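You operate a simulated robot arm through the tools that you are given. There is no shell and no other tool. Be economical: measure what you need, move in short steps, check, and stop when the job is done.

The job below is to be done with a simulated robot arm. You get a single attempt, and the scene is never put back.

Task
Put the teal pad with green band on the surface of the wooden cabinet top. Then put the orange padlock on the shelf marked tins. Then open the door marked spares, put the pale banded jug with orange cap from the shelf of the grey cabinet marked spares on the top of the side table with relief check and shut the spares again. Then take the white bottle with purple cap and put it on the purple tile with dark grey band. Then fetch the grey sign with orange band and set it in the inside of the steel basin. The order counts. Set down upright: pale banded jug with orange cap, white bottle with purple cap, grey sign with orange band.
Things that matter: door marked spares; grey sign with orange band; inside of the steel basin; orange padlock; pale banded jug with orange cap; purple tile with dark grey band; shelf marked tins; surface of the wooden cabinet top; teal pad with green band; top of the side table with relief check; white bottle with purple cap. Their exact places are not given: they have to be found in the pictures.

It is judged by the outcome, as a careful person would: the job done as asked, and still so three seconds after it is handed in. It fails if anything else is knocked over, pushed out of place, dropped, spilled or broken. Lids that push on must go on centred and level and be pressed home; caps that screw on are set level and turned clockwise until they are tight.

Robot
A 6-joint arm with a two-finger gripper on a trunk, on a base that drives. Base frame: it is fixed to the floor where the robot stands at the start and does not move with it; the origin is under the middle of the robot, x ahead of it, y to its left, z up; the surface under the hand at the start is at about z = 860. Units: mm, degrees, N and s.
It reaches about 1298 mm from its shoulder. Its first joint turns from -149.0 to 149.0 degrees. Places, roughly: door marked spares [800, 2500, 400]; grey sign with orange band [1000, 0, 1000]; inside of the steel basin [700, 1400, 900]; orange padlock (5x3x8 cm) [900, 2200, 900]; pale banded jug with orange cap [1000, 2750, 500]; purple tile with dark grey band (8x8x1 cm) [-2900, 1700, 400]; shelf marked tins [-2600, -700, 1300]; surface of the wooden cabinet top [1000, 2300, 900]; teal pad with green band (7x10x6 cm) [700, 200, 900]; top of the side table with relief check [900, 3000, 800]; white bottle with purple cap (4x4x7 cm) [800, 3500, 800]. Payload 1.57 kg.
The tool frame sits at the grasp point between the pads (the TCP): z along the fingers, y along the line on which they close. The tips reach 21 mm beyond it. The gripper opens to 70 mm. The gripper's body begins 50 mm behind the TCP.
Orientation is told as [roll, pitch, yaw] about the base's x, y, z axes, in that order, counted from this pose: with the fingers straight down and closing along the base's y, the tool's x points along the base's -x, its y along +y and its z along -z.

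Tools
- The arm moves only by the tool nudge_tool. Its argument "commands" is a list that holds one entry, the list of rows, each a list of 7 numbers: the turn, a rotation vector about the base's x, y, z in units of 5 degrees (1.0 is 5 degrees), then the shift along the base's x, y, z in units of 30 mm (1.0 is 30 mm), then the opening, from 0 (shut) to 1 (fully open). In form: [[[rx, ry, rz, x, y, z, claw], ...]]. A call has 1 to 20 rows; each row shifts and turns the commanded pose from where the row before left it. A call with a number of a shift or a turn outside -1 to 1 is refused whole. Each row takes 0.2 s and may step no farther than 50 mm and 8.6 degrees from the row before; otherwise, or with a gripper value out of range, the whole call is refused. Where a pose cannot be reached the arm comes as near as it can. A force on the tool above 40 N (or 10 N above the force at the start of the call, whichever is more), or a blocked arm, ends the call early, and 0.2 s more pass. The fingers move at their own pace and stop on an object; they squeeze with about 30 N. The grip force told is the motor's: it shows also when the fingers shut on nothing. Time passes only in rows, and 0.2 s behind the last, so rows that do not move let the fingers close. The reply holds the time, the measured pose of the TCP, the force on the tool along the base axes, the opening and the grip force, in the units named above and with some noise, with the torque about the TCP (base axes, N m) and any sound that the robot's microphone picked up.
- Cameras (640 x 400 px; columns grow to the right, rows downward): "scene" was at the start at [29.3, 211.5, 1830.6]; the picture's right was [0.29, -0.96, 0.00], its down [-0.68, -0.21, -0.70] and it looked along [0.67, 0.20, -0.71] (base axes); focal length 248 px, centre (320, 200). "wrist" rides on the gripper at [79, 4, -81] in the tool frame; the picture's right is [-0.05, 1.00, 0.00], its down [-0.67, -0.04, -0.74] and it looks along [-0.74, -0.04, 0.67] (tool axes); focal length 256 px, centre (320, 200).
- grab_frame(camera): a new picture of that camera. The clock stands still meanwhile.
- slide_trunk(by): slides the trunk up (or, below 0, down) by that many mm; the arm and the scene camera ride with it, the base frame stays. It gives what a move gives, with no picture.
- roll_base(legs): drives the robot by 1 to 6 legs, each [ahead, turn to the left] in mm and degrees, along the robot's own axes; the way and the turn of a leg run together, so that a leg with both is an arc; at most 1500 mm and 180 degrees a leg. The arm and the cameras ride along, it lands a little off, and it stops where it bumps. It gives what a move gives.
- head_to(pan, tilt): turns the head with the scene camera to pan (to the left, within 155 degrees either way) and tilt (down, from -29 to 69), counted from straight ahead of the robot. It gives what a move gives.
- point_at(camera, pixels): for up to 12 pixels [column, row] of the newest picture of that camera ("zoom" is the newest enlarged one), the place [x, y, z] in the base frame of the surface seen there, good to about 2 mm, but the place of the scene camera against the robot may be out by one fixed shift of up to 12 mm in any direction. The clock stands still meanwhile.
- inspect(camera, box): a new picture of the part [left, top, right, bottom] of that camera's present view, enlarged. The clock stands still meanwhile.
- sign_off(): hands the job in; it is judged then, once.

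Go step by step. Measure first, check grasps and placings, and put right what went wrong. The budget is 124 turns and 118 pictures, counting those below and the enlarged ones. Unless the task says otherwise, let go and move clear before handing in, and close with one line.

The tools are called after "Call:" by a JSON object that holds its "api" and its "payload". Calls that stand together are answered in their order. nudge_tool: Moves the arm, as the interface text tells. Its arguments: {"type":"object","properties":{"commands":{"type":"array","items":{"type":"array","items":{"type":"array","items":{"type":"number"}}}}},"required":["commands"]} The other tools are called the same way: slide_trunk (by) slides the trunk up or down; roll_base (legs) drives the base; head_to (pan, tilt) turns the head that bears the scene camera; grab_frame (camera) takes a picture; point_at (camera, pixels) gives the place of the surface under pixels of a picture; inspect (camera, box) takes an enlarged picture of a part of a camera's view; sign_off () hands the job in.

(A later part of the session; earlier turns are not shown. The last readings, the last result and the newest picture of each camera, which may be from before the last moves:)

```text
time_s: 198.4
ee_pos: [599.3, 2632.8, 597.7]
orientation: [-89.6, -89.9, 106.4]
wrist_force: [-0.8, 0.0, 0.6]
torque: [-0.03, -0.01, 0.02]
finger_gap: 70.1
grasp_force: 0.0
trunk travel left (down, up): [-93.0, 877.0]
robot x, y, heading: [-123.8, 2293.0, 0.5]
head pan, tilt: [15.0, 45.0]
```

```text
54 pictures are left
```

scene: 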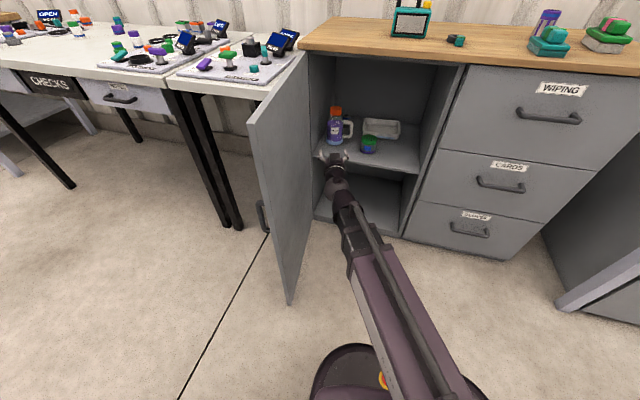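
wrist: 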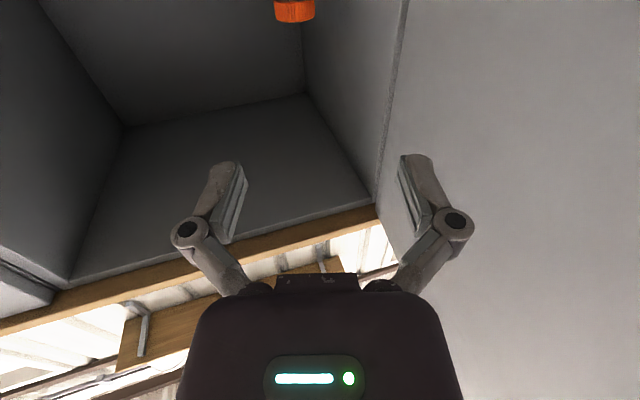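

Call:
{"api": "point_at", "payload": {"camera": "wrist", "pixels": [[294, 10], [277, 8], [312, 8], [294, 20], [294, 2], [380, 100], [500, 200]]}}

Call:
{"api": "inspect", "payload": {"camera": "scene", "box": [290, 80, 430, 180]}}

Call:
{"api": "point_at", "payload": {"camera": "zoom", "pixels": [[207, 125], [207, 150], [180, 135], [232, 135], [207, 170], [205, 215], [190, 280], [205, 180]]}}

```text
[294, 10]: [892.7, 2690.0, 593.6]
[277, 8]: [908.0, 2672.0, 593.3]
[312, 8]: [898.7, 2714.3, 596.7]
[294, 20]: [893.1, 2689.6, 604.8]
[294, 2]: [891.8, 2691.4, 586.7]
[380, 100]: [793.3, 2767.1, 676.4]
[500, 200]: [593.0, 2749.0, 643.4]
```

```text
4.00 times, centred on (360, 130) of scene
```

zoom: 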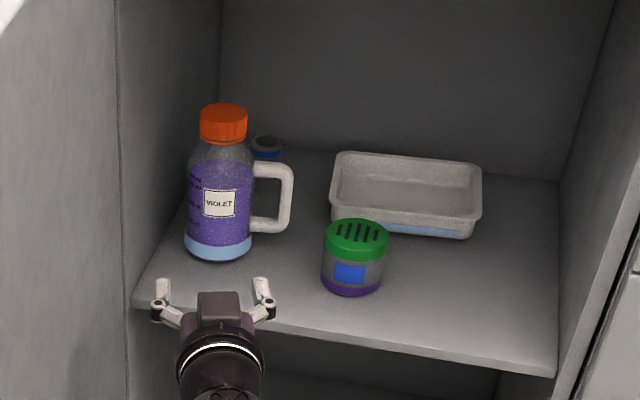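

```text
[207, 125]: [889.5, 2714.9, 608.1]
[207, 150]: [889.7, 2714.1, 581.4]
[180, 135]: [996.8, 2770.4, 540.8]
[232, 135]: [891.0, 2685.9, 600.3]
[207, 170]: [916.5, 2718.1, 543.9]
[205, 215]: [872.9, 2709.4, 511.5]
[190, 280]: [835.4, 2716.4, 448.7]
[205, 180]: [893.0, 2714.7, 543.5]
```

The cap is centered at about (915,2695), z 583–607, so TCP z 597 suits. I'll advance most of the way and check.

Call:
{"api": "nudge_tool", "payload": {"commands": [[[0, 0, 0, 0.957, 0.189, 0, 1], [0, 0, 0, 0.957, 0.189, 0, 1], [0, 0, 0, 0.957, 0.189, 0, 1], [0, 0, 0, 0.957, 0.189, 0, 1], [0, 0, 0, 0.957, 0.189, 0, 1], [0, 0, 0, 0.957, 0.189, 0, 1], [0, 0, 0, 0.957, 0.189, 0, 1], [0, 0, 0, 0.957, 0.189, 0, 1]]]}}

Call:
{"api": "grab_frame", "payload": {"camera": "wrist"}}

Call:
{"api": "inspect", "payload": {"camera": "scene", "box": [290, 80, 430, 180]}}

```text
time_s: 200.2
ee_pos: [829.4, 2677.6, 598.0]
orientation: [-138.9, -89.9, 155.7]
wrist_force: [-0.9, -1.2, 0.5]
torque: [-0.05, 0.0, -0.06]
finger_gap: 69.8
grasp_force: 0.1
trunk travel left (down, up): [-93.0, 877.0]
robot x, y, heading: [-126.5, 2295.0, 0.5]
head pan, tilt: [15.0, 45.0]
```

```text
52 pictures are left
```

wrist: 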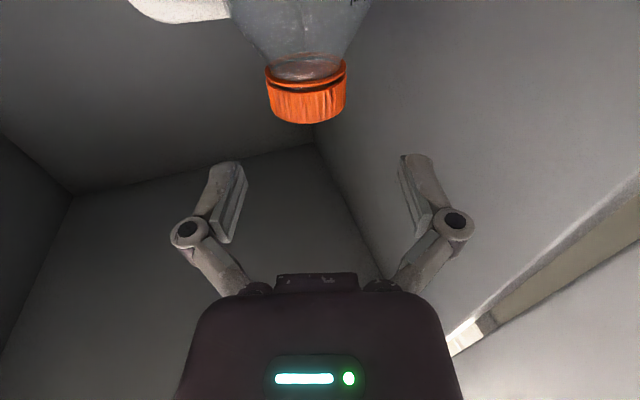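

```text
4.00 times, centred on (360, 130) of scene
```

zoom: 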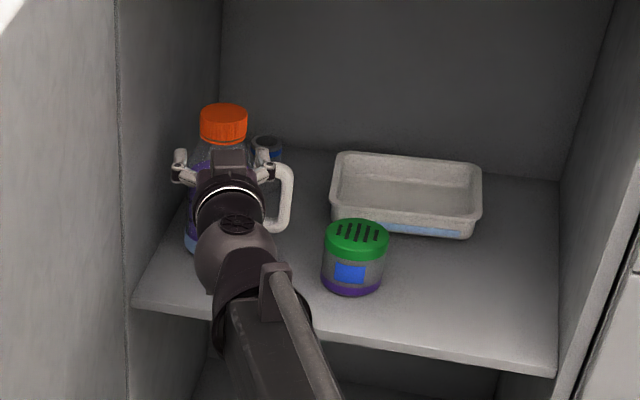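

Call:
{"api": "point_at", "payload": {"camera": "wrist", "pixels": [[306, 100], [272, 95], [342, 92], [306, 120], [306, 84], [280, 70], [335, 66]]}}

```text
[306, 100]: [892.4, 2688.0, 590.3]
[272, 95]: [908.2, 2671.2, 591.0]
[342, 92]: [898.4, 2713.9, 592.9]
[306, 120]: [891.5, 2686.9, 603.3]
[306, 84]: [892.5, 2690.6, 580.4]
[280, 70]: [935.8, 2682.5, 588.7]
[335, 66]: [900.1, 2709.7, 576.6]
```

The cap center is near (913,2694). I'll lower 4 mm, advance 82 mm, and close.

Call:
{"api": "slide_trunk", "payload": {"by": -4}}

Call:
{"api": "nudge_tool", "payload": {"commands": [[[0, 0, 0, 0.91, 0.19, 0, 1], [0, 0, 0, 0.91, 0.19, 0, 1], [0, 0, 0, 0.91, 0.19, 0, 1], [0, 0, 0, 0, 0, 0, 1]]]}}

Call:
{"api": "nudge_tool", "payload": {"commands": [[[0, 0, 0, 0, 0, 0, 0], [0, 0, 0, 0, 0, 0, 0], [0, 0, 0, 0, 0, 0, 0], [0, 0, 0, 0, 0, 0, 0]]]}}

Call:
{"api": "grab_frame", "payload": {"camera": "wrist"}}

```text
time_s: 200.8
ee_pos: [828.5, 2678.0, 594.3]
orientation: [-136.4, -89.9, 153.2]
wrist_force: [0.7, 1.2, 0.5]
torque: [-0.01, 0.03, 0.06]
finger_gap: 69.9
grasp_force: 0.0
trunk travel left (down, up): [-89.0, 881.0]
robot x, y, heading: [-129.6, 2298.4, 0.7]
head pan, tilt: [15.0, 45.0]
```

```text
time_s: 201.8
ee_pos: [910.8, 2695.5, 593.5]
orientation: [-140.5, -89.7, 157.3]
wrist_force: [-0.3, 0.0, 0.6]
torque: [-0.02, 0.0, 0.01]
finger_gap: 69.9
grasp_force: 0.2
trunk travel left (down, up): [-89.0, 881.0]
robot x, y, heading: [-126.7, 2295.1, 0.5]
head pan, tilt: [15.0, 45.0]
```

```text
time_s: 202.8
ee_pos: [911.1, 2696.1, 594.2]
orientation: [-141.8, -89.9, 158.7]
wrist_force: [-0.9, -3.4, 0.9]
torque: [-0.18, 0.05, -0.03]
finger_gap: 50.4
grasp_force: 30.1
trunk travel left (down, up): [-89.0, 881.0]
robot x, y, heading: [-125.7, 2293.9, 0.2]
head pan, tilt: [15.0, 45.0]
```

```text
50 pictures are left
```

wrist: 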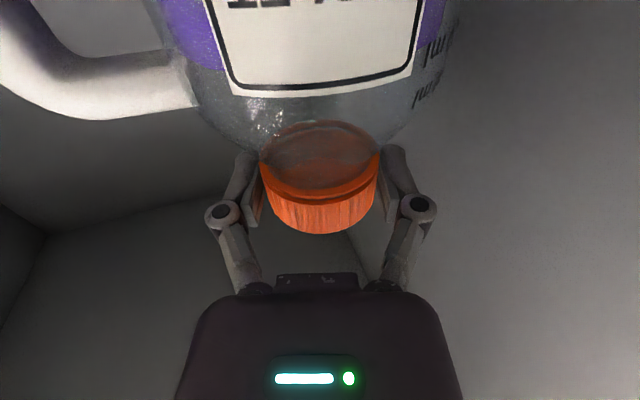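

Gripped on the cap (50 mm). I'll lift 40 mm and check that the jug comes along.

Call:
{"api": "slide_trunk", "payload": {"by": 40}}

Call:
{"api": "inspect", "payload": {"camera": "scene", "box": [260, 50, 440, 180]}}

```text
time_s: 203.6
ee_pos: [910.5, 2695.6, 634.2]
orientation: [-135.7, -89.9, 152.5]
wrist_force: [0.7, -0.5, -5.6]
torque: [0.06, 0.05, -0.02]
finger_gap: 49.9
grasp_force: 30.2
trunk travel left (down, up): [-129.0, 841.0]
robot x, y, heading: [-129.3, 2292.9, 0.3]
head pan, tilt: [15.0, 45.0]
```

```text
3.08 times, centred on (350, 115) of scene
```

zoom: 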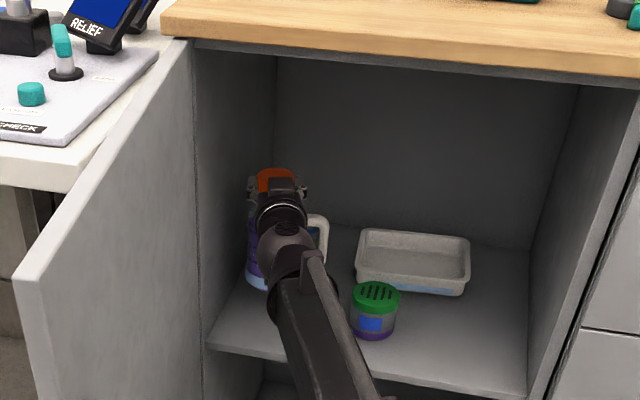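

The jug is held and hanging (about 5 N). I'll retreat along the same line and back out of the cabinet.

Call:
{"api": "nudge_tool", "payload": {"commands": [[[0, 0, 0, -0.957, -0.1, 0, 0], [0, 0, 0, -0.957, -0.1, 0, 0], [0, 0, 0, -0.957, -0.2, 0, 0], [0, 0, 0, -0.957, -0.25, 0, 0], [0, 0, 0, -0.957, -0.25, 0, 0], [0, 0, 0, -0.957, -0.25, 0, 0], [0, 0, 0, -0.957, -0.25, 0, 0], [0, 0, 0, -0.957, -0.25, 0, 0], [0, 0, 0, -0.957, -0.25, 0, 0], [0, 0, 0, -0.957, -0.25, 0, 0], [0, 0, 0, 0, -1, 0, 0], [0, 0, 0, 0, -1, 0, 0]]]}}

Call:
{"api": "roll_base", "payload": {"legs": [[-500, 0]]}}

Call:
{"api": "slide_trunk", "payload": {"by": 400}}

Call:
{"api": "slide_trunk", "payload": {"by": 90}}

Call:
{"api": "grab_frame", "payload": {"camera": "scene"}}

```text
time_s: 206.2
ee_pos: [625.5, 2574.0, 634.2]
orientation: [-133.8, -89.9, 150.5]
wrist_force: [-0.3, 0.3, -4.5]
torque: [0.07, -0.01, -0.03]
finger_gap: 49.1
grasp_force: 30.4
trunk travel left (down, up): [-129.0, 841.0]
robot x, y, heading: [-130.3, 2295.2, 0.8]
head pan, tilt: [15.0, 45.0]
```

```text
time_s: 209.7
ee_pos: [119.6, 2572.4, 634.7]
orientation: [-141.4, -89.9, 158.4]
wrist_force: [0.4, 0.3, -4.4]
torque: [0.06, 0.03, 0.0]
finger_gap: 49.1
grasp_force: 29.5
trunk travel left (down, up): [-129.0, 841.0]
robot x, y, heading: [-633.3, 2292.2, 0.8]
head pan, tilt: [15.0, 45.0]
```

```text
time_s: 213.5
ee_pos: [120.6, 2573.7, 1034.0]
orientation: [-141.0, -89.8, 158.0]
wrist_force: [0.0, -1.0, -4.8]
torque: [0.04, 0.01, 0.02]
finger_gap: 48.9
grasp_force: 30.0
trunk travel left (down, up): [-529.0, 441.0]
robot x, y, heading: [-633.5, 2291.6, 0.6]
head pan, tilt: [15.0, 45.0]
```

```text
time_s: 214.8
ee_pos: [120.6, 2574.3, 1123.7]
orientation: [-140.2, -89.9, 157.2]
wrist_force: [0.5, -0.6, -4.8]
torque: [0.03, 0.02, -0.02]
finger_gap: 48.6
grasp_force: 29.4
trunk travel left (down, up): [-619.0, 351.0]
robot x, y, heading: [-633.4, 2285.6, 0.8]
head pan, tilt: [15.0, 45.0]
```

```text
48 pictures are left
```

scene: 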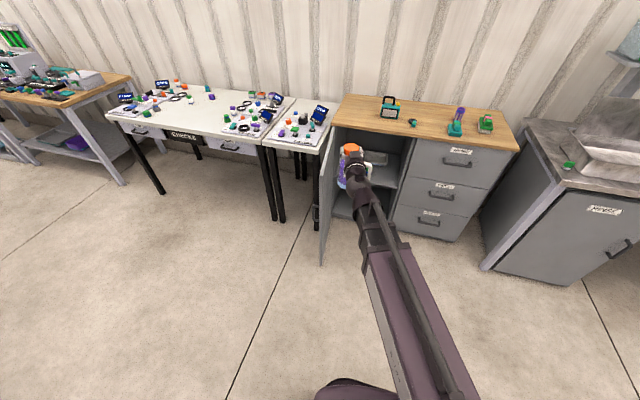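

The jug is out at z 1124, with its bottom around 968. I'll drive diagonally to face the Relief Check table.

Call:
{"api": "roll_base", "payload": {"legs": [[0, 37.4], [830, 0], [0, -38.1]]}}

Call:
{"api": "head_to", "payload": {"pan": 0, "tilt": 45}}

Call:
{"api": "grab_frame", "payload": {"camera": "scene"}}

Call:
{"api": "grab_frame", "payload": {"camera": "wrist"}}

```text
time_s: 222.2
ee_pos: [386.0, 3457.7, 1123.8]
orientation: [-156.1, -89.9, -148.9]
wrist_force: [0.0, 0.4, -4.8]
torque: [0.04, 0.02, 0.0]
finger_gap: 48.8
grasp_force: 30.1
trunk travel left (down, up): [-619.0, 351.0]
robot x, y, heading: [-32.6, 2773.8, 38.4]
head pan, tilt: [15.0, 45.0]
stopped in leg 2: the robot was blocked; the commanded pose is now the measured one
```

```text
time_s: 223.0
ee_pos: [385.7, 3459.2, 1124.1]
orientation: [-146.3, -90.0, -158.9]
wrist_force: [0.5, 0.3, -5.2]
torque: [0.04, 0.05, 0.05]
finger_gap: 48.8
grasp_force: 30.2
trunk travel left (down, up): [-619.0, 351.0]
robot x, y, heading: [-32.7, 2772.1, 38.1]
head pan, tilt: [0.0, 45.0]
```

```text
47 pictures are left
```

scene: 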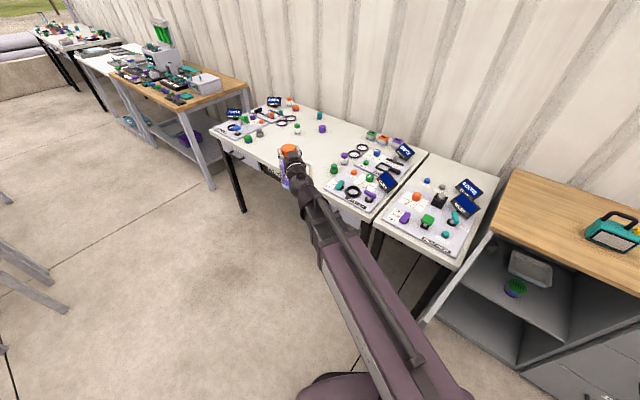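

```text
46 pictures are left
```

wrist: 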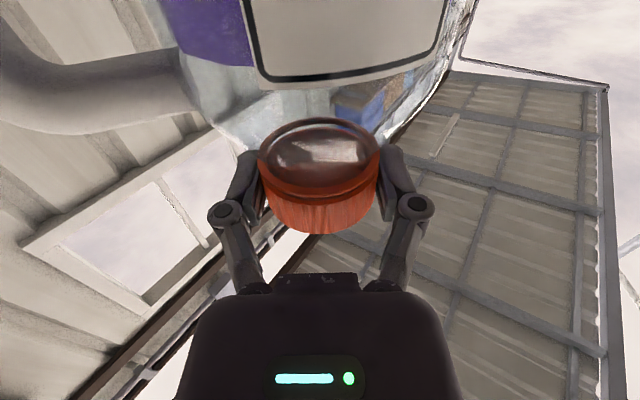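

The base touched the open door's edge. I'll back off 60 mm and turn to face the table.

Call:
{"api": "roll_base", "payload": {"legs": [[-60, 0], [0, -38.3]]}}

Call:
{"api": "grab_frame", "payload": {"camera": "scene"}}

Call:
{"api": "inspect", "payload": {"camera": "scene", "box": [200, 110, 400, 240]}}

```text
time_s: 226.6
ee_pos: [674.0, 3021.1, 1124.0]
orientation: [-141.9, -90.0, 158.9]
wrist_force: [0.5, 0.1, -4.2]
torque: [0.05, 0.03, -0.03]
finger_gap: 48.6
grasp_force: 30.0
trunk travel left (down, up): [-619.0, 351.0]
robot x, y, heading: [-78.7, 2727.7, 0.9]
head pan, tilt: [0.0, 45.0]
```

```text
45 pictures are left
```

scene: 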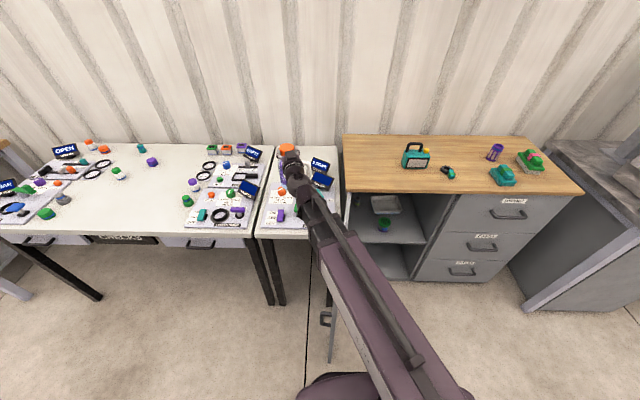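

```text
3.08 times, centred on (300, 175) of scene
```

zoom: 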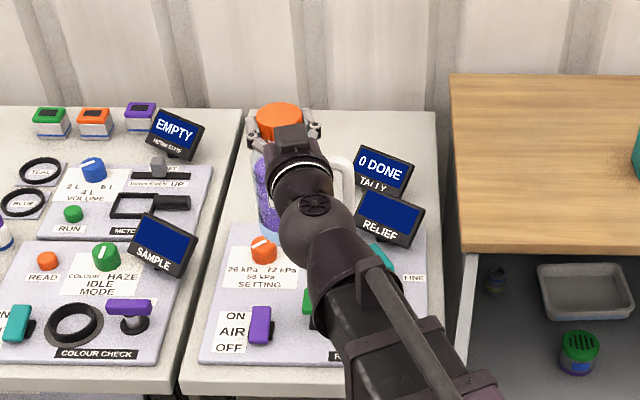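

Call:
{"api": "point_at", "payload": {"camera": "zoom", "pixels": [[385, 150], [410, 175], [370, 147], [420, 195], [400, 125], [345, 125], [425, 120], [243, 115], [420, 165], [232, 140], [435, 112], [247, 225]]}}

```text
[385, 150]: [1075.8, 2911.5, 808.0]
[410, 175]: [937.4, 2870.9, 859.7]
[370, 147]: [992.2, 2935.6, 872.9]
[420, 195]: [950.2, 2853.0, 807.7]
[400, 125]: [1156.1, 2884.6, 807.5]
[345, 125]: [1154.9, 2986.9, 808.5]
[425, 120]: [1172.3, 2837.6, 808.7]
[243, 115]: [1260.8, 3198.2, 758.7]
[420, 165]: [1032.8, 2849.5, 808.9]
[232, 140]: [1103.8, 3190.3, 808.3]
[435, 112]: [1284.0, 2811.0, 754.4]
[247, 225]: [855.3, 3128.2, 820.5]
```

The free spot behind the board is about (1090,3040), and the monitors' tops at 865 are well below the jug. I'll move over it.

Call:
{"api": "nudge_tool", "payload": {"commands": [[[0, 0, 0, 0.99, 0.045, 0, 0], [0, 0, 0, 0.99, 0.045, 0, 0], [0, 0, 0, 0.99, 0.045, 0, 0], [0, 0, 0, 0.99, 0.045, 0, 0], [0, 0, 0, 0.99, 0.045, 0, 0], [0, 0, 0, 0.99, 0.045, 0, 0], [0, 0, 0, 0.99, 0.045, 0, 0], [0, 0, 0, 0.99, 0.045, 0, 0], [0, 0, 0, 0.99, 0.045, 0, 0], [0, 0, 0, 0.99, 0.045, 0, 0], [0, 0, 0, 0.99, 0.045, 0, 0], [0, 0, 0, 0.99, 0.045, 0, 0], [0, 0, 0, 0.99, 0.045, 0, 0], [0, 0, 0, 0.99, 0.045, 0, 0]]]}}

Call:
{"api": "grab_frame", "payload": {"camera": "scene"}}

Call:
{"api": "inspect", "payload": {"camera": "scene", "box": [230, 90, 390, 220]}}

```text
time_s: 228.7
ee_pos: [942.0, 3026.0, 1123.2]
orientation: [31.0, -89.8, -13.8]
wrist_force: [-0.1, -0.4, -5.4]
torque: [0.07, 0.06, -0.01]
finger_gap: 48.2
grasp_force: 29.8
trunk travel left (down, up): [-619.0, 351.0]
robot x, y, heading: [-77.5, 2724.0, 1.0]
head pan, tilt: [0.0, 45.0]
stopped in row 10: the arm was blocked; the commanded pose is now the measured one
```

```text
43 pictures are left
```

scene: 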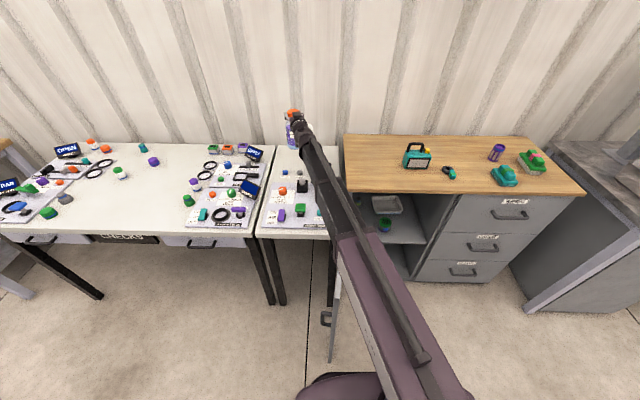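

```text
3.08 times, centred on (310, 155) of scene
```

zoom: 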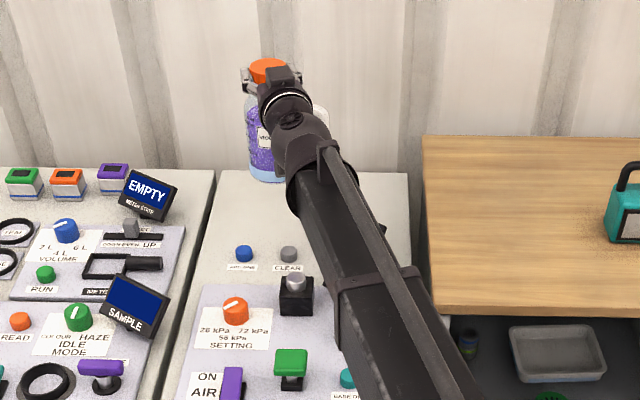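

Call:
{"api": "point_at", "payload": {"camera": "zoom", "pixels": [[268, 70], [255, 150], [265, 175], [330, 60], [200, 60], [300, 80], [305, 140], [244, 260], [288, 262], [230, 200], [360, 210], [295, 300]]}}

Call:
{"api": "grab_frame", "payload": {"camera": "wrist"}}

```text
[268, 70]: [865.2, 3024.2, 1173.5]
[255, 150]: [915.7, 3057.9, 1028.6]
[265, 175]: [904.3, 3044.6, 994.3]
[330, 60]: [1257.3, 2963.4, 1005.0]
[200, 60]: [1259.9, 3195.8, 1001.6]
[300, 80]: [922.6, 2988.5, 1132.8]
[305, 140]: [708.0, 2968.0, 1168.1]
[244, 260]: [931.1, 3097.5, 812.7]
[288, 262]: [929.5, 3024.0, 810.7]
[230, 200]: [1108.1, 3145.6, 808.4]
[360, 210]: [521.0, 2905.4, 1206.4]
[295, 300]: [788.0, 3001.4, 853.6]
```

```text
41 pictures are left
```

wrist: 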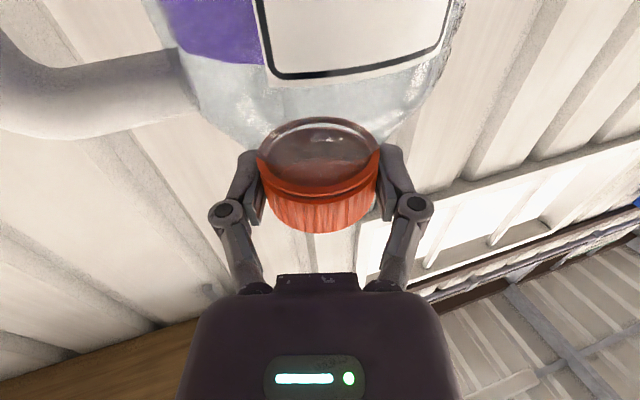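

Nothing visibly touches the jug and the arm looks nearly straight, so this is likely its reach limit. I'll reposition the base beside the door, closer to the table.

Call:
{"api": "roll_base", "payload": {"legs": [[-60, 0], [0, 60], [330, 0], [0, -60]]}}

Call:
{"api": "grab_frame", "payload": {"camera": "scene"}}

```text
time_s: 229.4
ee_pos: [934.9, 3028.3, 1122.9]
orientation: [23.4, -89.9, -6.1]
wrist_force: [0.5, -0.2, -4.6]
torque: [0.08, -0.01, 0.0]
finger_gap: 48.2
grasp_force: 30.3
trunk travel left (down, up): [-619.0, 351.0]
robot x, y, heading: [-85.5, 2725.2, 0.8]
head pan, tilt: [0.0, 45.0]
stopped in leg 1: the robot was blocked; the commanded pose is now the measured one
```

```text
40 pictures are left
```

scene: 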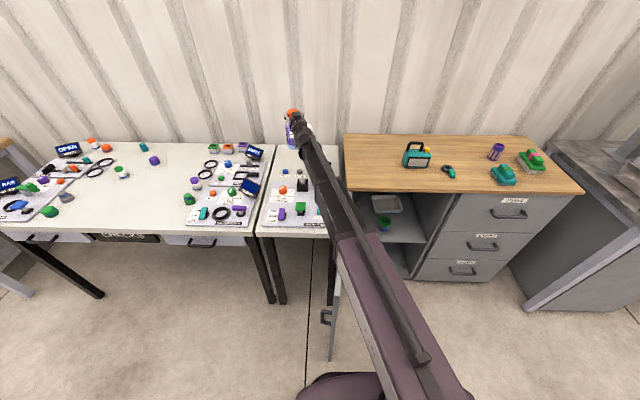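

The base is blocked when backing. I'll look behind and at the sides.

Call:
{"api": "head_to", "payload": {"pan": -30, "tilt": 69}}

Call:
{"api": "grab_frame", "payload": {"camera": "scene"}}

Call:
{"api": "head_to", "payload": {"pan": 100, "tilt": 55}}

Call:
{"api": "grab_frame", "payload": {"camera": "scene"}}

```text
time_s: 230.4
ee_pos: [936.8, 3028.7, 1122.6]
orientation: [28.5, -89.8, -11.2]
wrist_force: [-0.4, -1.0, -4.6]
torque: [0.08, 0.04, 0.01]
finger_gap: 48.2
grasp_force: 30.3
trunk travel left (down, up): [-619.0, 351.0]
robot x, y, heading: [-85.0, 2729.8, 0.7]
head pan, tilt: [-30.0, 68.8]
```

```text
39 pictures are left
```

scene: 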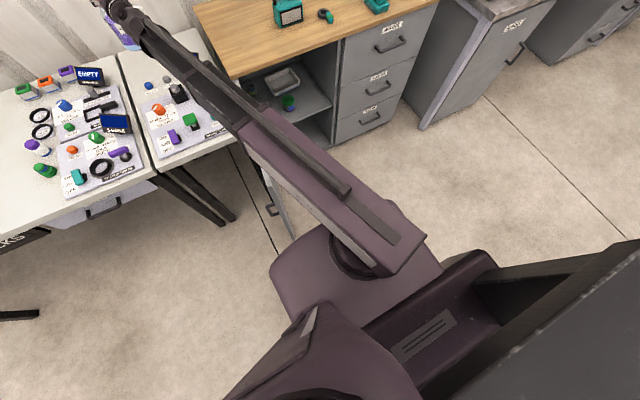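

```text
time_s: 232.5
ee_pos: [934.7, 3028.3, 1122.2]
orientation: [28.0, -89.9, -10.8]
wrist_force: [0.1, -1.2, -4.7]
torque: [0.05, 0.02, 0.0]
finger_gap: 47.8
grasp_force: 30.2
trunk travel left (down, up): [-619.0, 351.0]
robot x, y, heading: [-86.0, 2727.0, 0.9]
head pan, tilt: [100.0, 55.0]
```

```text
38 pictures are left
```

scene: 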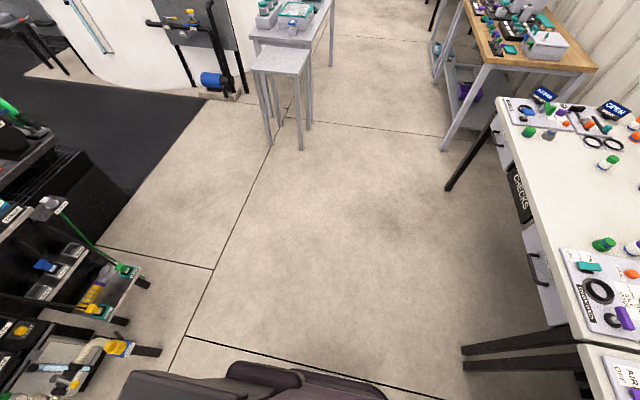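

Call:
{"api": "point_at", "payload": {"camera": "scene", "pixels": [[155, 350], [125, 347], [145, 285], [125, 268], [40, 370], [200, 375], [300, 375], [80, 390], [100, 350]]}}

Call:
{"api": "head_to", "payload": {"pan": 150, "tilt": 65}}

Call:
{"api": "grab_frame", "payload": {"camera": "scene"}}

```text
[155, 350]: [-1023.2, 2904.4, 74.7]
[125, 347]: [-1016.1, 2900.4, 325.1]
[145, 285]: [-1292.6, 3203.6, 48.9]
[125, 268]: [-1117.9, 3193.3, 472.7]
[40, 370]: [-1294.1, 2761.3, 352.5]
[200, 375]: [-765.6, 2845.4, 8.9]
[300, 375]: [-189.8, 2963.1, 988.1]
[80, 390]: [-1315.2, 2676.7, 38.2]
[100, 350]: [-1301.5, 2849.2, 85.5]
```

```text
time_s: 233.7
ee_pos: [934.0, 3027.9, 1123.8]
orientation: [28.2, -90.0, -10.7]
wrist_force: [1.0, 0.3, -4.4]
torque: [0.06, 0.05, -0.03]
finger_gap: 47.9
grasp_force: 30.1
trunk travel left (down, up): [-619.0, 351.0]
robot x, y, heading: [-84.3, 2728.3, 1.2]
head pan, tilt: [150.0, 65.0]
```

```text
37 pictures are left
```

scene: 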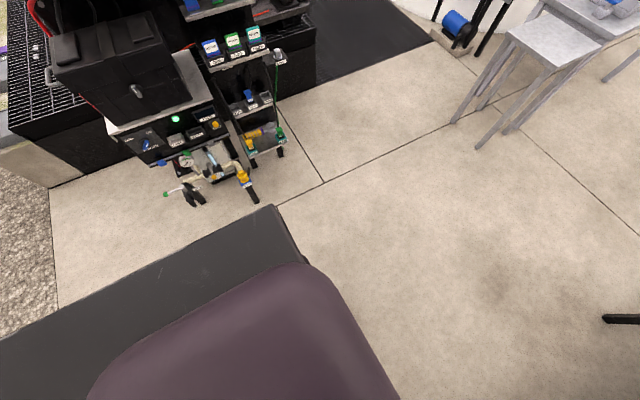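

Call:
{"api": "point_at", "payload": {"camera": "scene", "pixels": [[272, 208], [305, 262], [150, 260], [250, 195], [200, 200], [350, 330]]}}

Call:
{"api": "nudge_tool", "payload": {"commands": [[[0, 0, 0, -1, 0, 0, 0], [0, 0, 0, -1, 0, 0, 0], [0, 0, 0, -1, 0, 0, 0], [0, 0, 0, -1, 0, 0, 0], [0, 0, 0, -1, 0, 0, 0], [0, 0, 0, -1, 0, 0, 0]]]}}

Call:
{"api": "roll_base", "payload": {"legs": [[-40, 0]]}}

```text
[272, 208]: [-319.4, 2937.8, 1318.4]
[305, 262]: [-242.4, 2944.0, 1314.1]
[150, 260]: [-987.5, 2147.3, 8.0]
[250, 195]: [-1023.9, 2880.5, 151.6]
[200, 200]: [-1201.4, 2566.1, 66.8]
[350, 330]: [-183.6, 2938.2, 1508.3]
```

```text
time_s: 235.1
ee_pos: [753.4, 3028.9, 1123.8]
orientation: [28.6, -89.9, -11.3]
wrist_force: [0.2, 0.3, -4.6]
torque: [0.06, 0.03, -0.01]
finger_gap: 48.0
grasp_force: 29.7
trunk travel left (down, up): [-619.0, 351.0]
robot x, y, heading: [-85.7, 2725.2, 1.2]
head pan, tilt: [150.0, 65.0]
```

```text
time_s: 236.0
ee_pos: [714.3, 3026.6, 1124.3]
orientation: [26.8, -89.9, -9.5]
wrist_force: [-0.8, -0.8, -5.2]
torque: [0.02, -0.02, -0.02]
finger_gap: 47.8
grasp_force: 30.3
trunk travel left (down, up): [-619.0, 351.0]
robot x, y, heading: [-127.4, 2725.1, 1.1]
head pan, tilt: [150.0, 65.0]
```

Free again after retracting. I'll move the base up to about (45,3025) facing the table.

Call:
{"api": "roll_base", "payload": {"legs": [[0, 60], [340, 0], [0, -61]]}}

Call:
{"api": "head_to", "payload": {"pan": 0, "tilt": 40}}

Call:
{"api": "grab_frame", "payload": {"camera": "scene"}}

```text
time_s: 246.4
ee_pos: [895.0, 3295.3, 1122.5]
orientation: [31.0, -89.9, -15.6]
wrist_force: [-0.4, 0.7, -6.0]
torque: [0.05, 0.05, 0.02]
finger_gap: 47.9
grasp_force: 30.3
trunk travel left (down, up): [-619.0, 351.0]
robot x, y, heading: [43.2, 3014.1, -0.4]
head pan, tilt: [150.0, 65.0]
```

```text
time_s: 248.8
ee_pos: [894.8, 3294.7, 1122.6]
orientation: [26.4, -89.8, -11.1]
wrist_force: [0.3, -0.5, -5.5]
torque: [0.07, 0.03, 0.0]
finger_gap: 47.9
grasp_force: 30.6
trunk travel left (down, up): [-619.0, 351.0]
robot x, y, heading: [41.3, 3012.0, -0.6]
head pan, tilt: [0.0, 40.0]
```

```text
36 pictures are left
```

scene: 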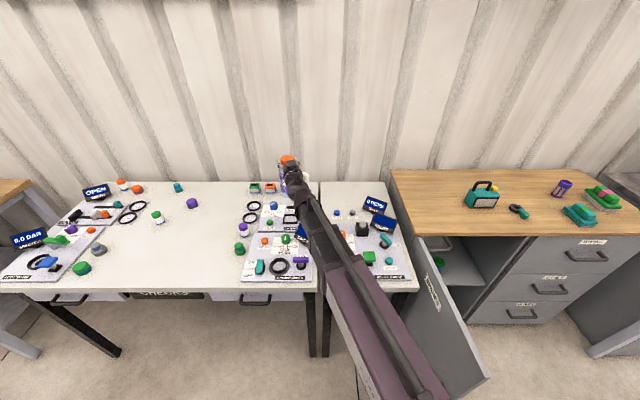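

Call:
{"api": "point_at", "payload": {"camera": "scene", "pixels": [[340, 190], [350, 195], [336, 212], [352, 213], [322, 200], [375, 198], [362, 228], [330, 185], [368, 200]]}}

Call:
{"api": "nudge_tool", "payload": {"commands": [[[0, 0, 0, 0.75, -1, 0, 0], [0, 0, 0, 0.75, -1, 0, 0], [0, 0, 0, 0.75, -1, 0, 0], [0, 0, 0, 0.75, -1, 0, 0], [0, 0, 0, 0.75, -1, 0, 0], [0, 0, 0, 0.75, -1, 0, 0], [0, 0, 0, 0.75, -1, 0, 0], [0, 0, 0, 0.75, -1, 0, 0], [0, 0, 0, 0.5, -0.5, 0, 0]]]}}

Call:
{"api": "grab_frame", "payload": {"camera": "scene"}}

```text
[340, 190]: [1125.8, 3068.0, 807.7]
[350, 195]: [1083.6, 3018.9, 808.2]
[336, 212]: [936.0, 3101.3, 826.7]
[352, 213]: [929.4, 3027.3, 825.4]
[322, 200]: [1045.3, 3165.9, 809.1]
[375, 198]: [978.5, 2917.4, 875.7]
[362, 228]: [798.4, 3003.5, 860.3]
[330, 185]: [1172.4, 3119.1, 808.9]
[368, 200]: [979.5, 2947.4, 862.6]
```

```text
time_s: 250.8
ee_pos: [1090.5, 3039.3, 1122.8]
orientation: [16.8, -89.7, -1.5]
wrist_force: [1.0, -0.3, -5.4]
torque: [0.03, 0.02, -0.02]
finger_gap: 47.9
grasp_force: 30.0
trunk travel left (down, up): [-619.0, 351.0]
robot x, y, heading: [43.8, 3009.9, -0.7]
head pan, tilt: [0.0, 40.0]
```

```text
35 pictures are left
```

scene: 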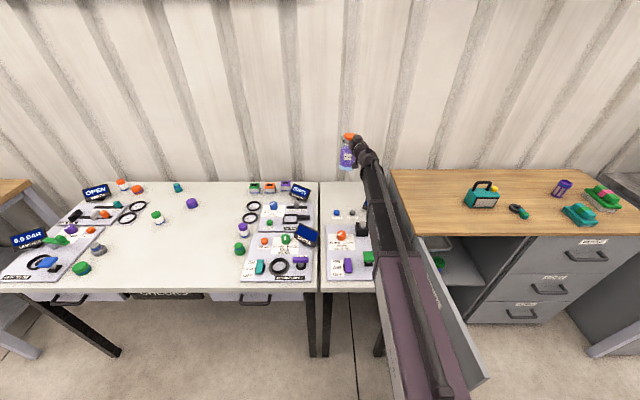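

In place over the free spot. I'll lower toward contact.

Call:
{"api": "slide_trunk", "payload": {"by": -152}}

Call:
{"api": "slide_trunk", "payload": {"by": -8}}

Call:
{"api": "inspect", "payload": {"camera": "scene", "box": [290, 80, 430, 220]}}

```text
time_s: 252.6
ee_pos: [1089.1, 3039.0, 971.3]
orientation: [16.6, -89.7, -1.3]
wrist_force: [0.7, 0.4, -4.6]
torque: [0.09, 0.01, -0.01]
finger_gap: 47.8
grasp_force: 30.0
trunk travel left (down, up): [-467.0, 503.0]
robot x, y, heading: [44.7, 3013.7, -1.0]
head pan, tilt: [0.0, 40.0]
```

```text
time_s: 253.1
ee_pos: [1091.3, 3039.6, 961.5]
orientation: [16.6, -89.7, -1.4]
wrist_force: [0.2, -0.1, -4.6]
torque: [-0.01, 0.0, -0.01]
finger_gap: 47.8
grasp_force: 30.3
trunk travel left (down, up): [-459.0, 511.0]
robot x, y, heading: [45.3, 3010.2, -0.5]
head pan, tilt: [0.0, 40.0]
```

```text
2.86 times, centred on (360, 150) of scene
```

zoom: 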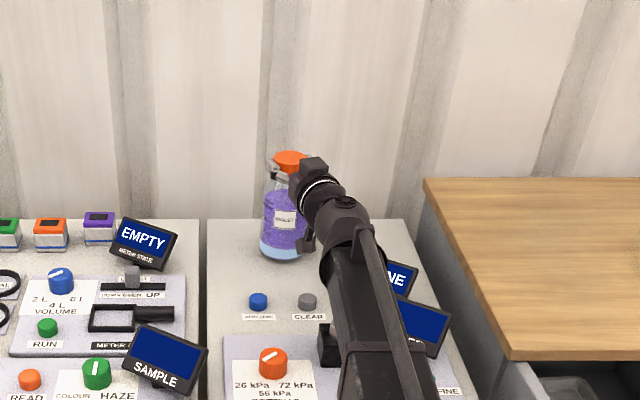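

Call:
{"api": "slide_trunk", "payload": {"by": -5}}

Call:
{"api": "slide_trunk", "payload": {"by": -3}}

```text
time_s: 253.7
ee_pos: [1089.1, 3038.8, 956.6]
orientation: [16.6, -89.7, -1.3]
wrist_force: [-1.0, -0.3, -5.1]
torque: [0.03, 0.02, 0.01]
finger_gap: 48.0
grasp_force: 30.1
trunk travel left (down, up): [-454.0, 516.0]
robot x, y, heading: [42.0, 3013.2, -0.7]
head pan, tilt: [0.0, 40.0]
```

```text
time_s: 254.2
ee_pos: [1089.2, 3039.6, 956.4]
orientation: [21.4, -89.8, -6.2]
wrist_force: [3.0, 1.1, 7.9]
torque: [0.0, -0.31, -0.01]
finger_gap: 47.6
grasp_force: 29.9
trunk travel left (down, up): [-451.0, 519.0]
robot x, y, heading: [42.2, 3012.1, -0.7]
head pan, tilt: [0.0, 40.0]
```

Touchdown was felt. I'll release and retreat along the hand axis.

Call:
{"api": "nudge_tool", "payload": {"commands": [[[0, 0, 0, 0, 0, 0, 0.5], [0, 0, 0, 0, 0, 0, 1], [0, 0, 0, 0, 0, 0, 1], [0, 0, 0, 0, 0, 0, 1], [0, 0, 0, -0.7, -0.19, 0, 1], [0, 0, 0, -0.96, -0.26, 0, 1], [0, 0, 0, -0.96, -0.26, 0, 1], [0, 0, 0, -0.96, -0.26, 0, 1]]]}}

Call:
{"api": "slide_trunk", "payload": {"by": 150}}

Call:
{"api": "grab_frame", "payload": {"camera": "scene"}}

Call:
{"api": "inspect", "payload": {"camera": "scene", "box": [210, 140, 400, 290]}}

```text
time_s: 256.0
ee_pos: [980.6, 3011.3, 954.9]
orientation: [12.5, -89.7, 2.7]
wrist_force: [-0.1, 0.2, 0.4]
torque: [-0.01, -0.03, -0.03]
finger_gap: 70.1
grasp_force: 0.0
trunk travel left (down, up): [-451.0, 519.0]
robot x, y, heading: [38.4, 3008.7, -0.6]
head pan, tilt: [0.0, 40.0]
```

```text
time_s: 257.7
ee_pos: [981.5, 3011.6, 1104.4]
orientation: [13.6, -89.7, 1.7]
wrist_force: [0.1, -1.3, -0.5]
torque: [-0.03, 0.02, -0.03]
finger_gap: 70.0
grasp_force: 0.0
trunk travel left (down, up): [-601.0, 369.0]
robot x, y, heading: [41.7, 3012.3, -0.8]
head pan, tilt: [0.0, 40.0]
```

```text
33 pictures are left
```

scene: 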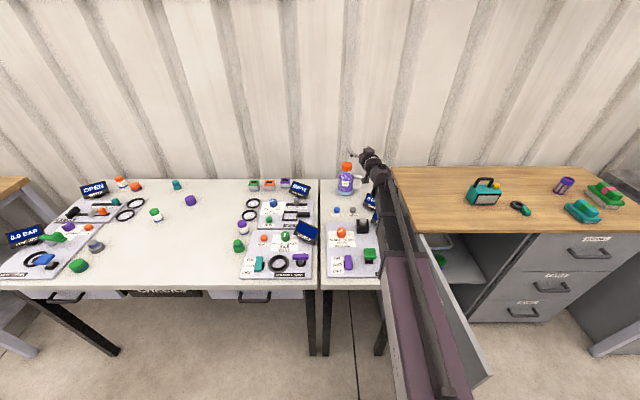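

```text
2.67 times, centred on (305, 215) of scene
```

zoom: 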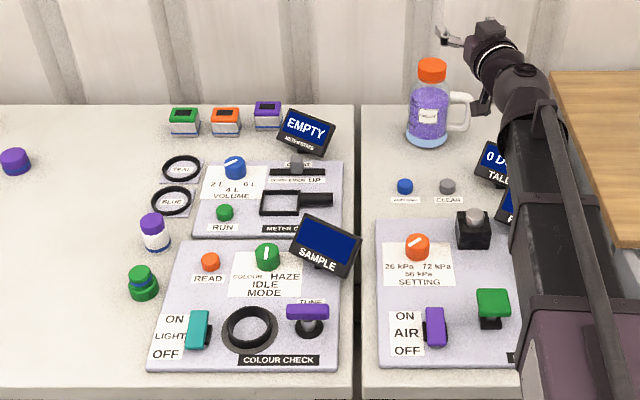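

The jug stands upright on the table. Next I'll shut the door by reversing and positioning the base at about (-300,2500), so the hand can push its outer face.

Call:
{"api": "roll_base", "payload": {"legs": [[-340, 0], [0, -89], [510, 0], [0, 90]]}}

Call:
{"api": "head_to", "payload": {"pan": 15, "tilt": 40}}

Call:
{"api": "grab_frame", "payload": {"camera": "scene"}}

```text
time_s: 274.9
ee_pos: [655.9, 2553.6, 1105.7]
orientation: [14.8, -89.7, 3.6]
wrist_force: [-0.1, 0.2, 0.0]
torque: [-0.01, 0.0, 0.02]
finger_gap: 69.9
grasp_force: 0.0
trunk travel left (down, up): [-601.0, 369.0]
robot x, y, heading: [-283.6, 2528.4, 2.1]
head pan, tilt: [0.0, 40.0]
```

```text
time_s: 275.6
ee_pos: [657.3, 2553.3, 1104.3]
orientation: [15.6, -89.6, 2.7]
wrist_force: [-0.2, -0.5, -0.3]
torque: [-0.03, -0.02, 0.03]
finger_gap: 70.0
grasp_force: 0.0
trunk travel left (down, up): [-601.0, 369.0]
robot x, y, heading: [-281.6, 2524.7, 2.1]
head pan, tilt: [15.0, 40.0]
```

```text
31 pictures are left
```

scene: 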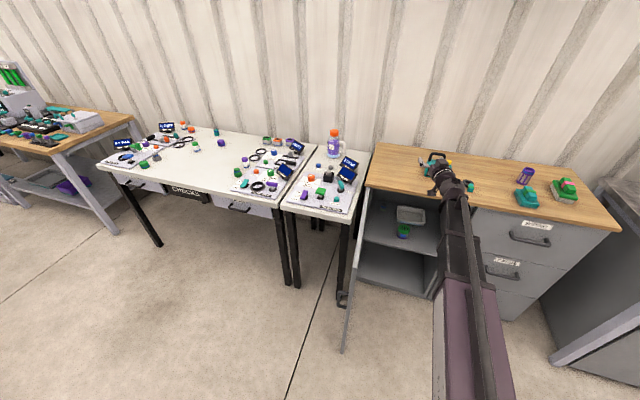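

Call:
{"api": "point_at", "payload": {"camera": "scene", "pixels": [[346, 340], [356, 270], [360, 240], [340, 296], [345, 262]]}}

Call:
{"api": "nudge_tool", "payload": {"commands": [[[0, 0, -0.7, -1, 0.6, 0, 0], [0, 0, -0.7, -1, 0.9, 0, 0], [0, 0, -0.7, -1, 0.9, 0, 0], [0, 0, -0.7, -1, 0.9, 0, 0], [0, 0, -0.7, -1, 0.9, 0, 0], [0, 0, -0.7, -1, 0.9, 0, 0], [0, 0, -0.7, -1, 0.9, 0, 0], [0, 0, -0.7, -1, 0.9, 0, 0], [0, 0, -0.7, -1, 0.9, 0, 0], [0, 0, -0.7, -0.5, 0.9, 0, 0], [0, 0, -0.7, 0, 0.9, 0, 0], [0, 0, -0.7, 0, 0.9, 0, 0], [0, 0, -0.7, 0, 0, 0, 0], [0, 0, -0.7, 0, 0, 0, 0], [0, 0, -0.7, 0, 0, 0, 0], [0, 0, -0.7, 0, 0, 0, 0], [0, 0, -0.7, 0, 0, 0, 0], [0, 0, -0.7, 0, 0, 0, 0]]]}}

```text
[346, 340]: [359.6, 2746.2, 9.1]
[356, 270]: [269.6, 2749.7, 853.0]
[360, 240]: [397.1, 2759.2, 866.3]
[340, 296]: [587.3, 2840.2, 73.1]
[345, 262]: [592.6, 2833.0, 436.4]
```

```text
time_s: 279.4
ee_pos: [372.6, 2868.3, 1103.7]
orientation: [13.1, -89.7, -57.8]
wrist_force: [-0.1, 0.2, 0.4]
torque: [-0.02, 0.0, 0.02]
finger_gap: 0.0
grasp_force: 28.3
trunk travel left (down, up): [-601.0, 369.0]
robot x, y, heading: [-282.6, 2525.2, 2.0]
head pan, tilt: [15.0, 40.0]
```

The door stands at about 87°, its edge at (270,2750). The hand is on its outer side, so I'll lower to z≈680, above the handle.

Call:
{"api": "slide_trunk", "payload": {"by": -400}}

Call:
{"api": "slide_trunk", "payload": {"by": -20}}

Call:
{"api": "nudge_tool", "payload": {"commands": [[[0, 0, 0, 0.1, -1, 0, 0], [0, 0, 0, 0.1, -1, 0, 0], [0, 0, 0, 0.1, -1, 0, 0], [0, 0, 0, 0.1, -1, 0, 0], [0, 0, 0, 0.1, -1, 0, 0], [0, 0, 0, 0.1, -1, 0, 0]]]}}

Call:
{"api": "grab_frame", "payload": {"camera": "scene"}}

```text
time_s: 283.3
ee_pos: [371.4, 2867.8, 704.6]
orientation: [13.0, -89.7, -57.6]
wrist_force: [0.4, 0.4, 0.2]
torque: [-0.01, 0.0, 0.0]
finger_gap: 0.0
grasp_force: 28.9
trunk travel left (down, up): [-201.0, 769.0]
robot x, y, heading: [-282.6, 2521.5, 2.0]
head pan, tilt: [15.0, 40.0]
```

```text
time_s: 283.9
ee_pos: [371.9, 2867.2, 685.4]
orientation: [12.6, -89.8, -57.2]
wrist_force: [-0.3, -0.5, -0.3]
torque: [-0.02, 0.01, 0.03]
finger_gap: 0.0
grasp_force: 28.9
trunk travel left (down, up): [-181.0, 789.0]
robot x, y, heading: [-282.3, 2527.6, 1.8]
head pan, tilt: [15.0, 40.0]
```

```text
time_s: 285.3
ee_pos: [391.8, 2686.9, 684.6]
orientation: [13.7, -89.7, -58.3]
wrist_force: [0.3, -0.4, -0.3]
torque: [0.0, 0.02, -0.01]
finger_gap: 0.2
grasp_force: 28.2
trunk travel left (down, up): [-181.0, 789.0]
robot x, y, heading: [-281.0, 2524.3, 2.0]
head pan, tilt: [15.0, 40.0]
```

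```text
30 pictures are left
```

scene: 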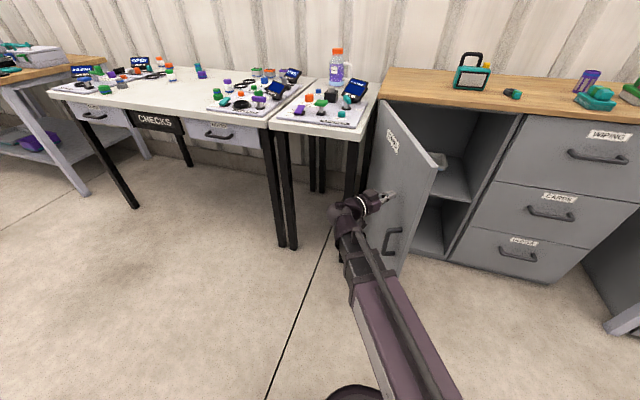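

The door swings with the hand. I'll continue along the arc to close it.

Call:
{"api": "nudge_tool", "payload": {"commands": [[[0, 0, 0, 0.3, -0.86, 0, 0], [0, 0, 0, 0.37, -0.83, 0, 0], [0, 0, 0, 0.43, -0.8, 0, 0], [0, 0, 0, 0.49, -0.77, 0, 0], [0, 0, 0, 0.54, -0.73, 0, 0], [0, 0, 0, 0.6, -0.69, 0, 0], [0, 0, 0, 0.65, -0.64, 0, 0], [0, 0, 0, 0.69, -0.59, 0, 0], [0, 0, 0, 0.74, -0.54, 0, 0], [0, 0, 0, 0.77, -0.48, 0, 0], [0, 0, 0, 0.81, -0.42, 0, 0], [0, 0, 0, 0.84, -0.36, 0, 0], [0, 0, 0, 0.86, -0.3, 0, 0], [0, 0, 0, 0.88, -0.23, 0, 0]]]}}

Call:
{"api": "nudge_tool", "payload": {"commands": [[[0, 0, 0, 0.9, -0.16, 0, 0], [0, 0, 0, 0.9, -0.1, 0, 0], [0, 0, 0, 0.5, -0.03, 0, 0], [0, 0, 0, 0.3, 0, 0, 0], [0, 0, 0, 0.3, 0, 0, 0], [0, 0, 0, 0.3, 0, 0, 0]]]}}

Call:
{"api": "grab_frame", "payload": {"camera": "scene"}}

```text
time_s: 288.3
ee_pos: [659.1, 2441.5, 683.0]
orientation: [12.3, -89.7, -56.9]
wrist_force: [-0.8, -0.7, -0.4]
torque: [-0.01, 0.03, -0.01]
finger_gap: 0.0
grasp_force: 28.7
trunk travel left (down, up): [-181.0, 789.0]
robot x, y, heading: [-281.9, 2528.2, 1.8]
head pan, tilt: [15.0, 40.0]
```

```text
time_s: 289.4
ee_pos: [734.8, 2433.2, 684.2]
orientation: [24.4, -89.5, -69.5]
wrist_force: [-5.7, 1.5, 1.0]
torque: [0.01, -0.03, -0.02]
finger_gap: 0.2
grasp_force: 29.0
trunk travel left (down, up): [-181.0, 789.0]
robot x, y, heading: [-284.4, 2524.3, 1.9]
head pan, tilt: [15.0, 40.0]
stopped in row 5: the force on the tool passed its limit at 51 N (the readings are from after the stop); the commanded pose is now the measured one
```

```text
29 pictures are left
```

scene: 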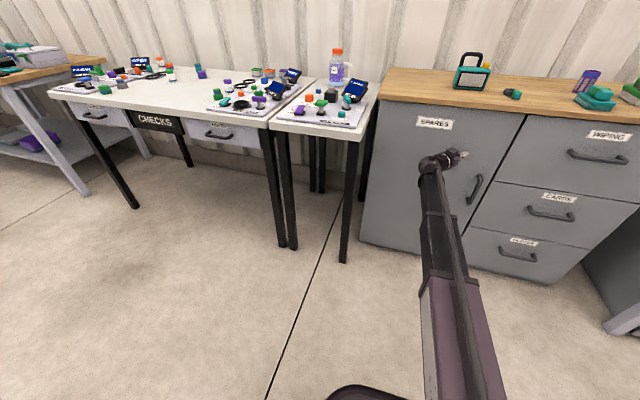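

The door appears shut (stopped at 51 N). I'll verify flushness and retreat while straightening the hand.

Call:
{"api": "nudge_tool", "payload": {"commands": [[[0, 0, 0, -1, 0.3, 0, 0], [0, 0, 0, -1, 0.3, 0, 0], [0, 0, 1, -1, 0, 0, 0], [0, 0, 1, -1, 0, 0, 0], [0, 0, 1, -1, 0, 0, 0], [0, 0, 1, -1, 0, 0, 0], [0, 0, 1, 0, 0, 0, 0], [0, 0, 1, 0, 0, 0, 0], [0, 0, 1, 0, 0, 0, 0], [0, 0, 1, 0, 0, 0, 0], [0, 0, 1, 0, 0, 0, 0]]]}}

Call:
{"api": "inspect", "payload": {"camera": "scene", "box": [340, 80, 640, 280]}}

Call:
{"api": "point_at", "payload": {"camera": "zoom", "pixels": [[340, 120], [365, 115], [290, 300], [310, 310], [100, 150]]}}

Call:
{"api": "slide_trunk", "payload": {"by": 400}}

```text
time_s: 291.9
ee_pos: [556.7, 2449.8, 684.0]
orientation: [22.5, -89.5, -22.3]
wrist_force: [-0.1, -0.1, 0.3]
torque: [0.01, 0.02, -0.04]
finger_gap: 0.0
grasp_force: 28.1
trunk travel left (down, up): [-181.0, 789.0]
robot x, y, heading: [-279.5, 2525.1, 1.9]
head pan, tilt: [15.0, 40.0]
```

```text
2.00 times, centred on (490, 180) of scene
```

zoom: 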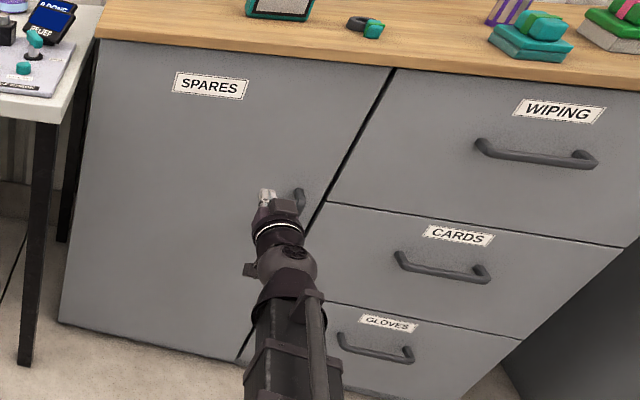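

```text
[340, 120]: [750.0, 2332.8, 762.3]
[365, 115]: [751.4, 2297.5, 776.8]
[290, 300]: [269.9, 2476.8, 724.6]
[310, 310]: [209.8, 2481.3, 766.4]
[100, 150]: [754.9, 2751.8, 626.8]
```

```text
time_s: 295.7
ee_pos: [556.0, 2450.7, 1084.9]
orientation: [23.3, -89.5, -23.3]
wrist_force: [0.2, 0.4, -0.7]
torque: [-0.03, -0.01, 0.03]
finger_gap: 0.0
grasp_force: 28.5
trunk travel left (down, up): [-581.0, 389.0]
robot x, y, heading: [-280.9, 2524.9, 2.1]
head pan, tilt: [15.0, 40.0]
```

The door is flush with the drawers. I'll raise, point the hand down, and drive to the white bottle.

Call:
{"api": "slide_trunk", "payload": {"by": 170}}

Call:
{"api": "nudge_tool", "payload": {"commands": [[[0, 1, 0, 0, 0, -0.02, 1], [0, 1, 0, 0, 0, -0.06, 1], [0, 1, 0, 0, 0, -0.11, 1], [0, 1, 0, 0, 0, -0.15, 1], [0, 1, 0, 0, 0, -0.2, 1], [0, 1, 0, 0, 0, -0.25, 1], [0, 1, 0, 0, 0, -0.28, 1], [0, 1, 0, 0, 0, -0.32, 1], [0, 1, 0, 0, 0, -0.36, 1], [0, 1, 0, 0, 0, -0.39, 1], [0, 1, 0, 0, 0, -0.42, 1], [0, 1, 0, 0, 0, -0.44, 1], [0, 1, 0, 0, 0, -0.46, 1], [0, 1, 0, 0, 0, -0.48, 1], [0, 1, 0, 0, 0, -0.5, 1], [0, 1, 0, 0, 0, -0.5, 1], [0, 1, 0, 0, 0, -0.52, 1], [0, 1, 0, 0, 0, -0.52, 1]]]}}

Call:
{"api": "roll_base", "payload": {"legs": [[0, 88], [920, 0], [0, -90], [100, 0]]}}

Call:
{"api": "grab_frame", "payload": {"camera": "scene"}}

Call:
{"api": "grab_frame", "payload": {"camera": "wrist"}}

```text
time_s: 297.6
ee_pos: [555.7, 2449.6, 1253.7]
orientation: [23.2, -89.6, -23.2]
wrist_force: [-0.1, -0.7, -0.4]
torque: [-0.02, 0.01, 0.03]
finger_gap: 0.2
grasp_force: 28.7
trunk travel left (down, up): [-751.0, 219.0]
robot x, y, heading: [-281.1, 2525.3, 2.0]
head pan, tilt: [15.0, 40.0]
```

```text
time_s: 301.4
ee_pos: [557.0, 2449.1, 1069.8]
orientation: [-0.1, 0.6, -0.2]
wrist_force: [-0.3, -0.2, -0.1]
torque: [0.01, 0.02, -0.01]
finger_gap: 70.0
grasp_force: 0.1
out of reach, approached as far as the arm can: row 1, 2, 3, 4, 5, 6, 7, 8, 12, 13, 14, 15, 16, 17, 18
trunk travel left (down, up): [-751.0, 219.0]
robot x, y, heading: [-280.9, 2527.1, 2.0]
head pan, tilt: [15.0, 40.0]
```

```text
time_s: 319.3
ee_pos: [651.9, 3330.3, 1069.2]
orientation: [0.2, 0.5, -1.8]
wrist_force: [0.5, 0.3, 0.2]
torque: [-0.01, -0.01, 0.01]
finger_gap: 70.0
grasp_force: 0.1
trunk travel left (down, up): [-751.0, 219.0]
robot x, y, heading: [-186.2, 3421.9, 0.8]
head pan, tilt: [15.0, 40.0]
```

```text
27 pictures are left
```

scene: 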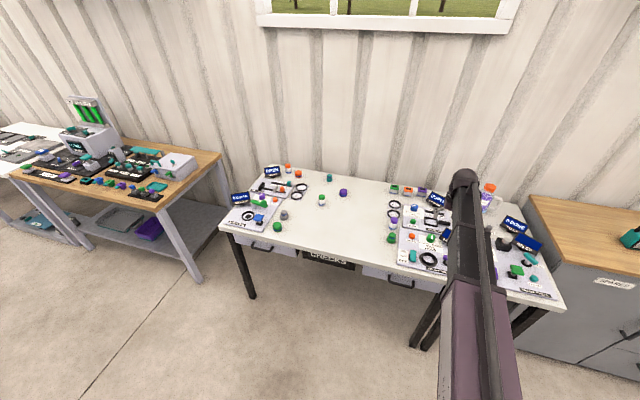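

```text
26 pictures are left
```

wrist: 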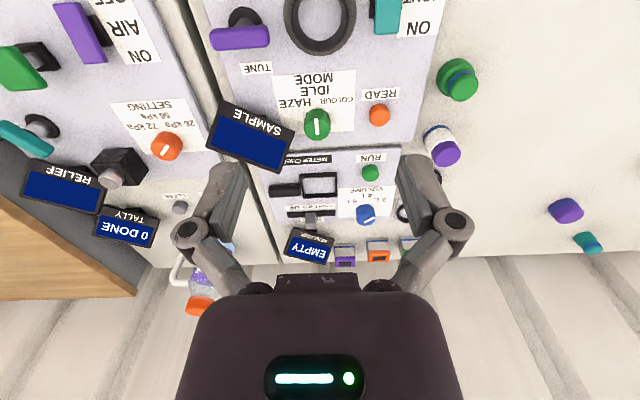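

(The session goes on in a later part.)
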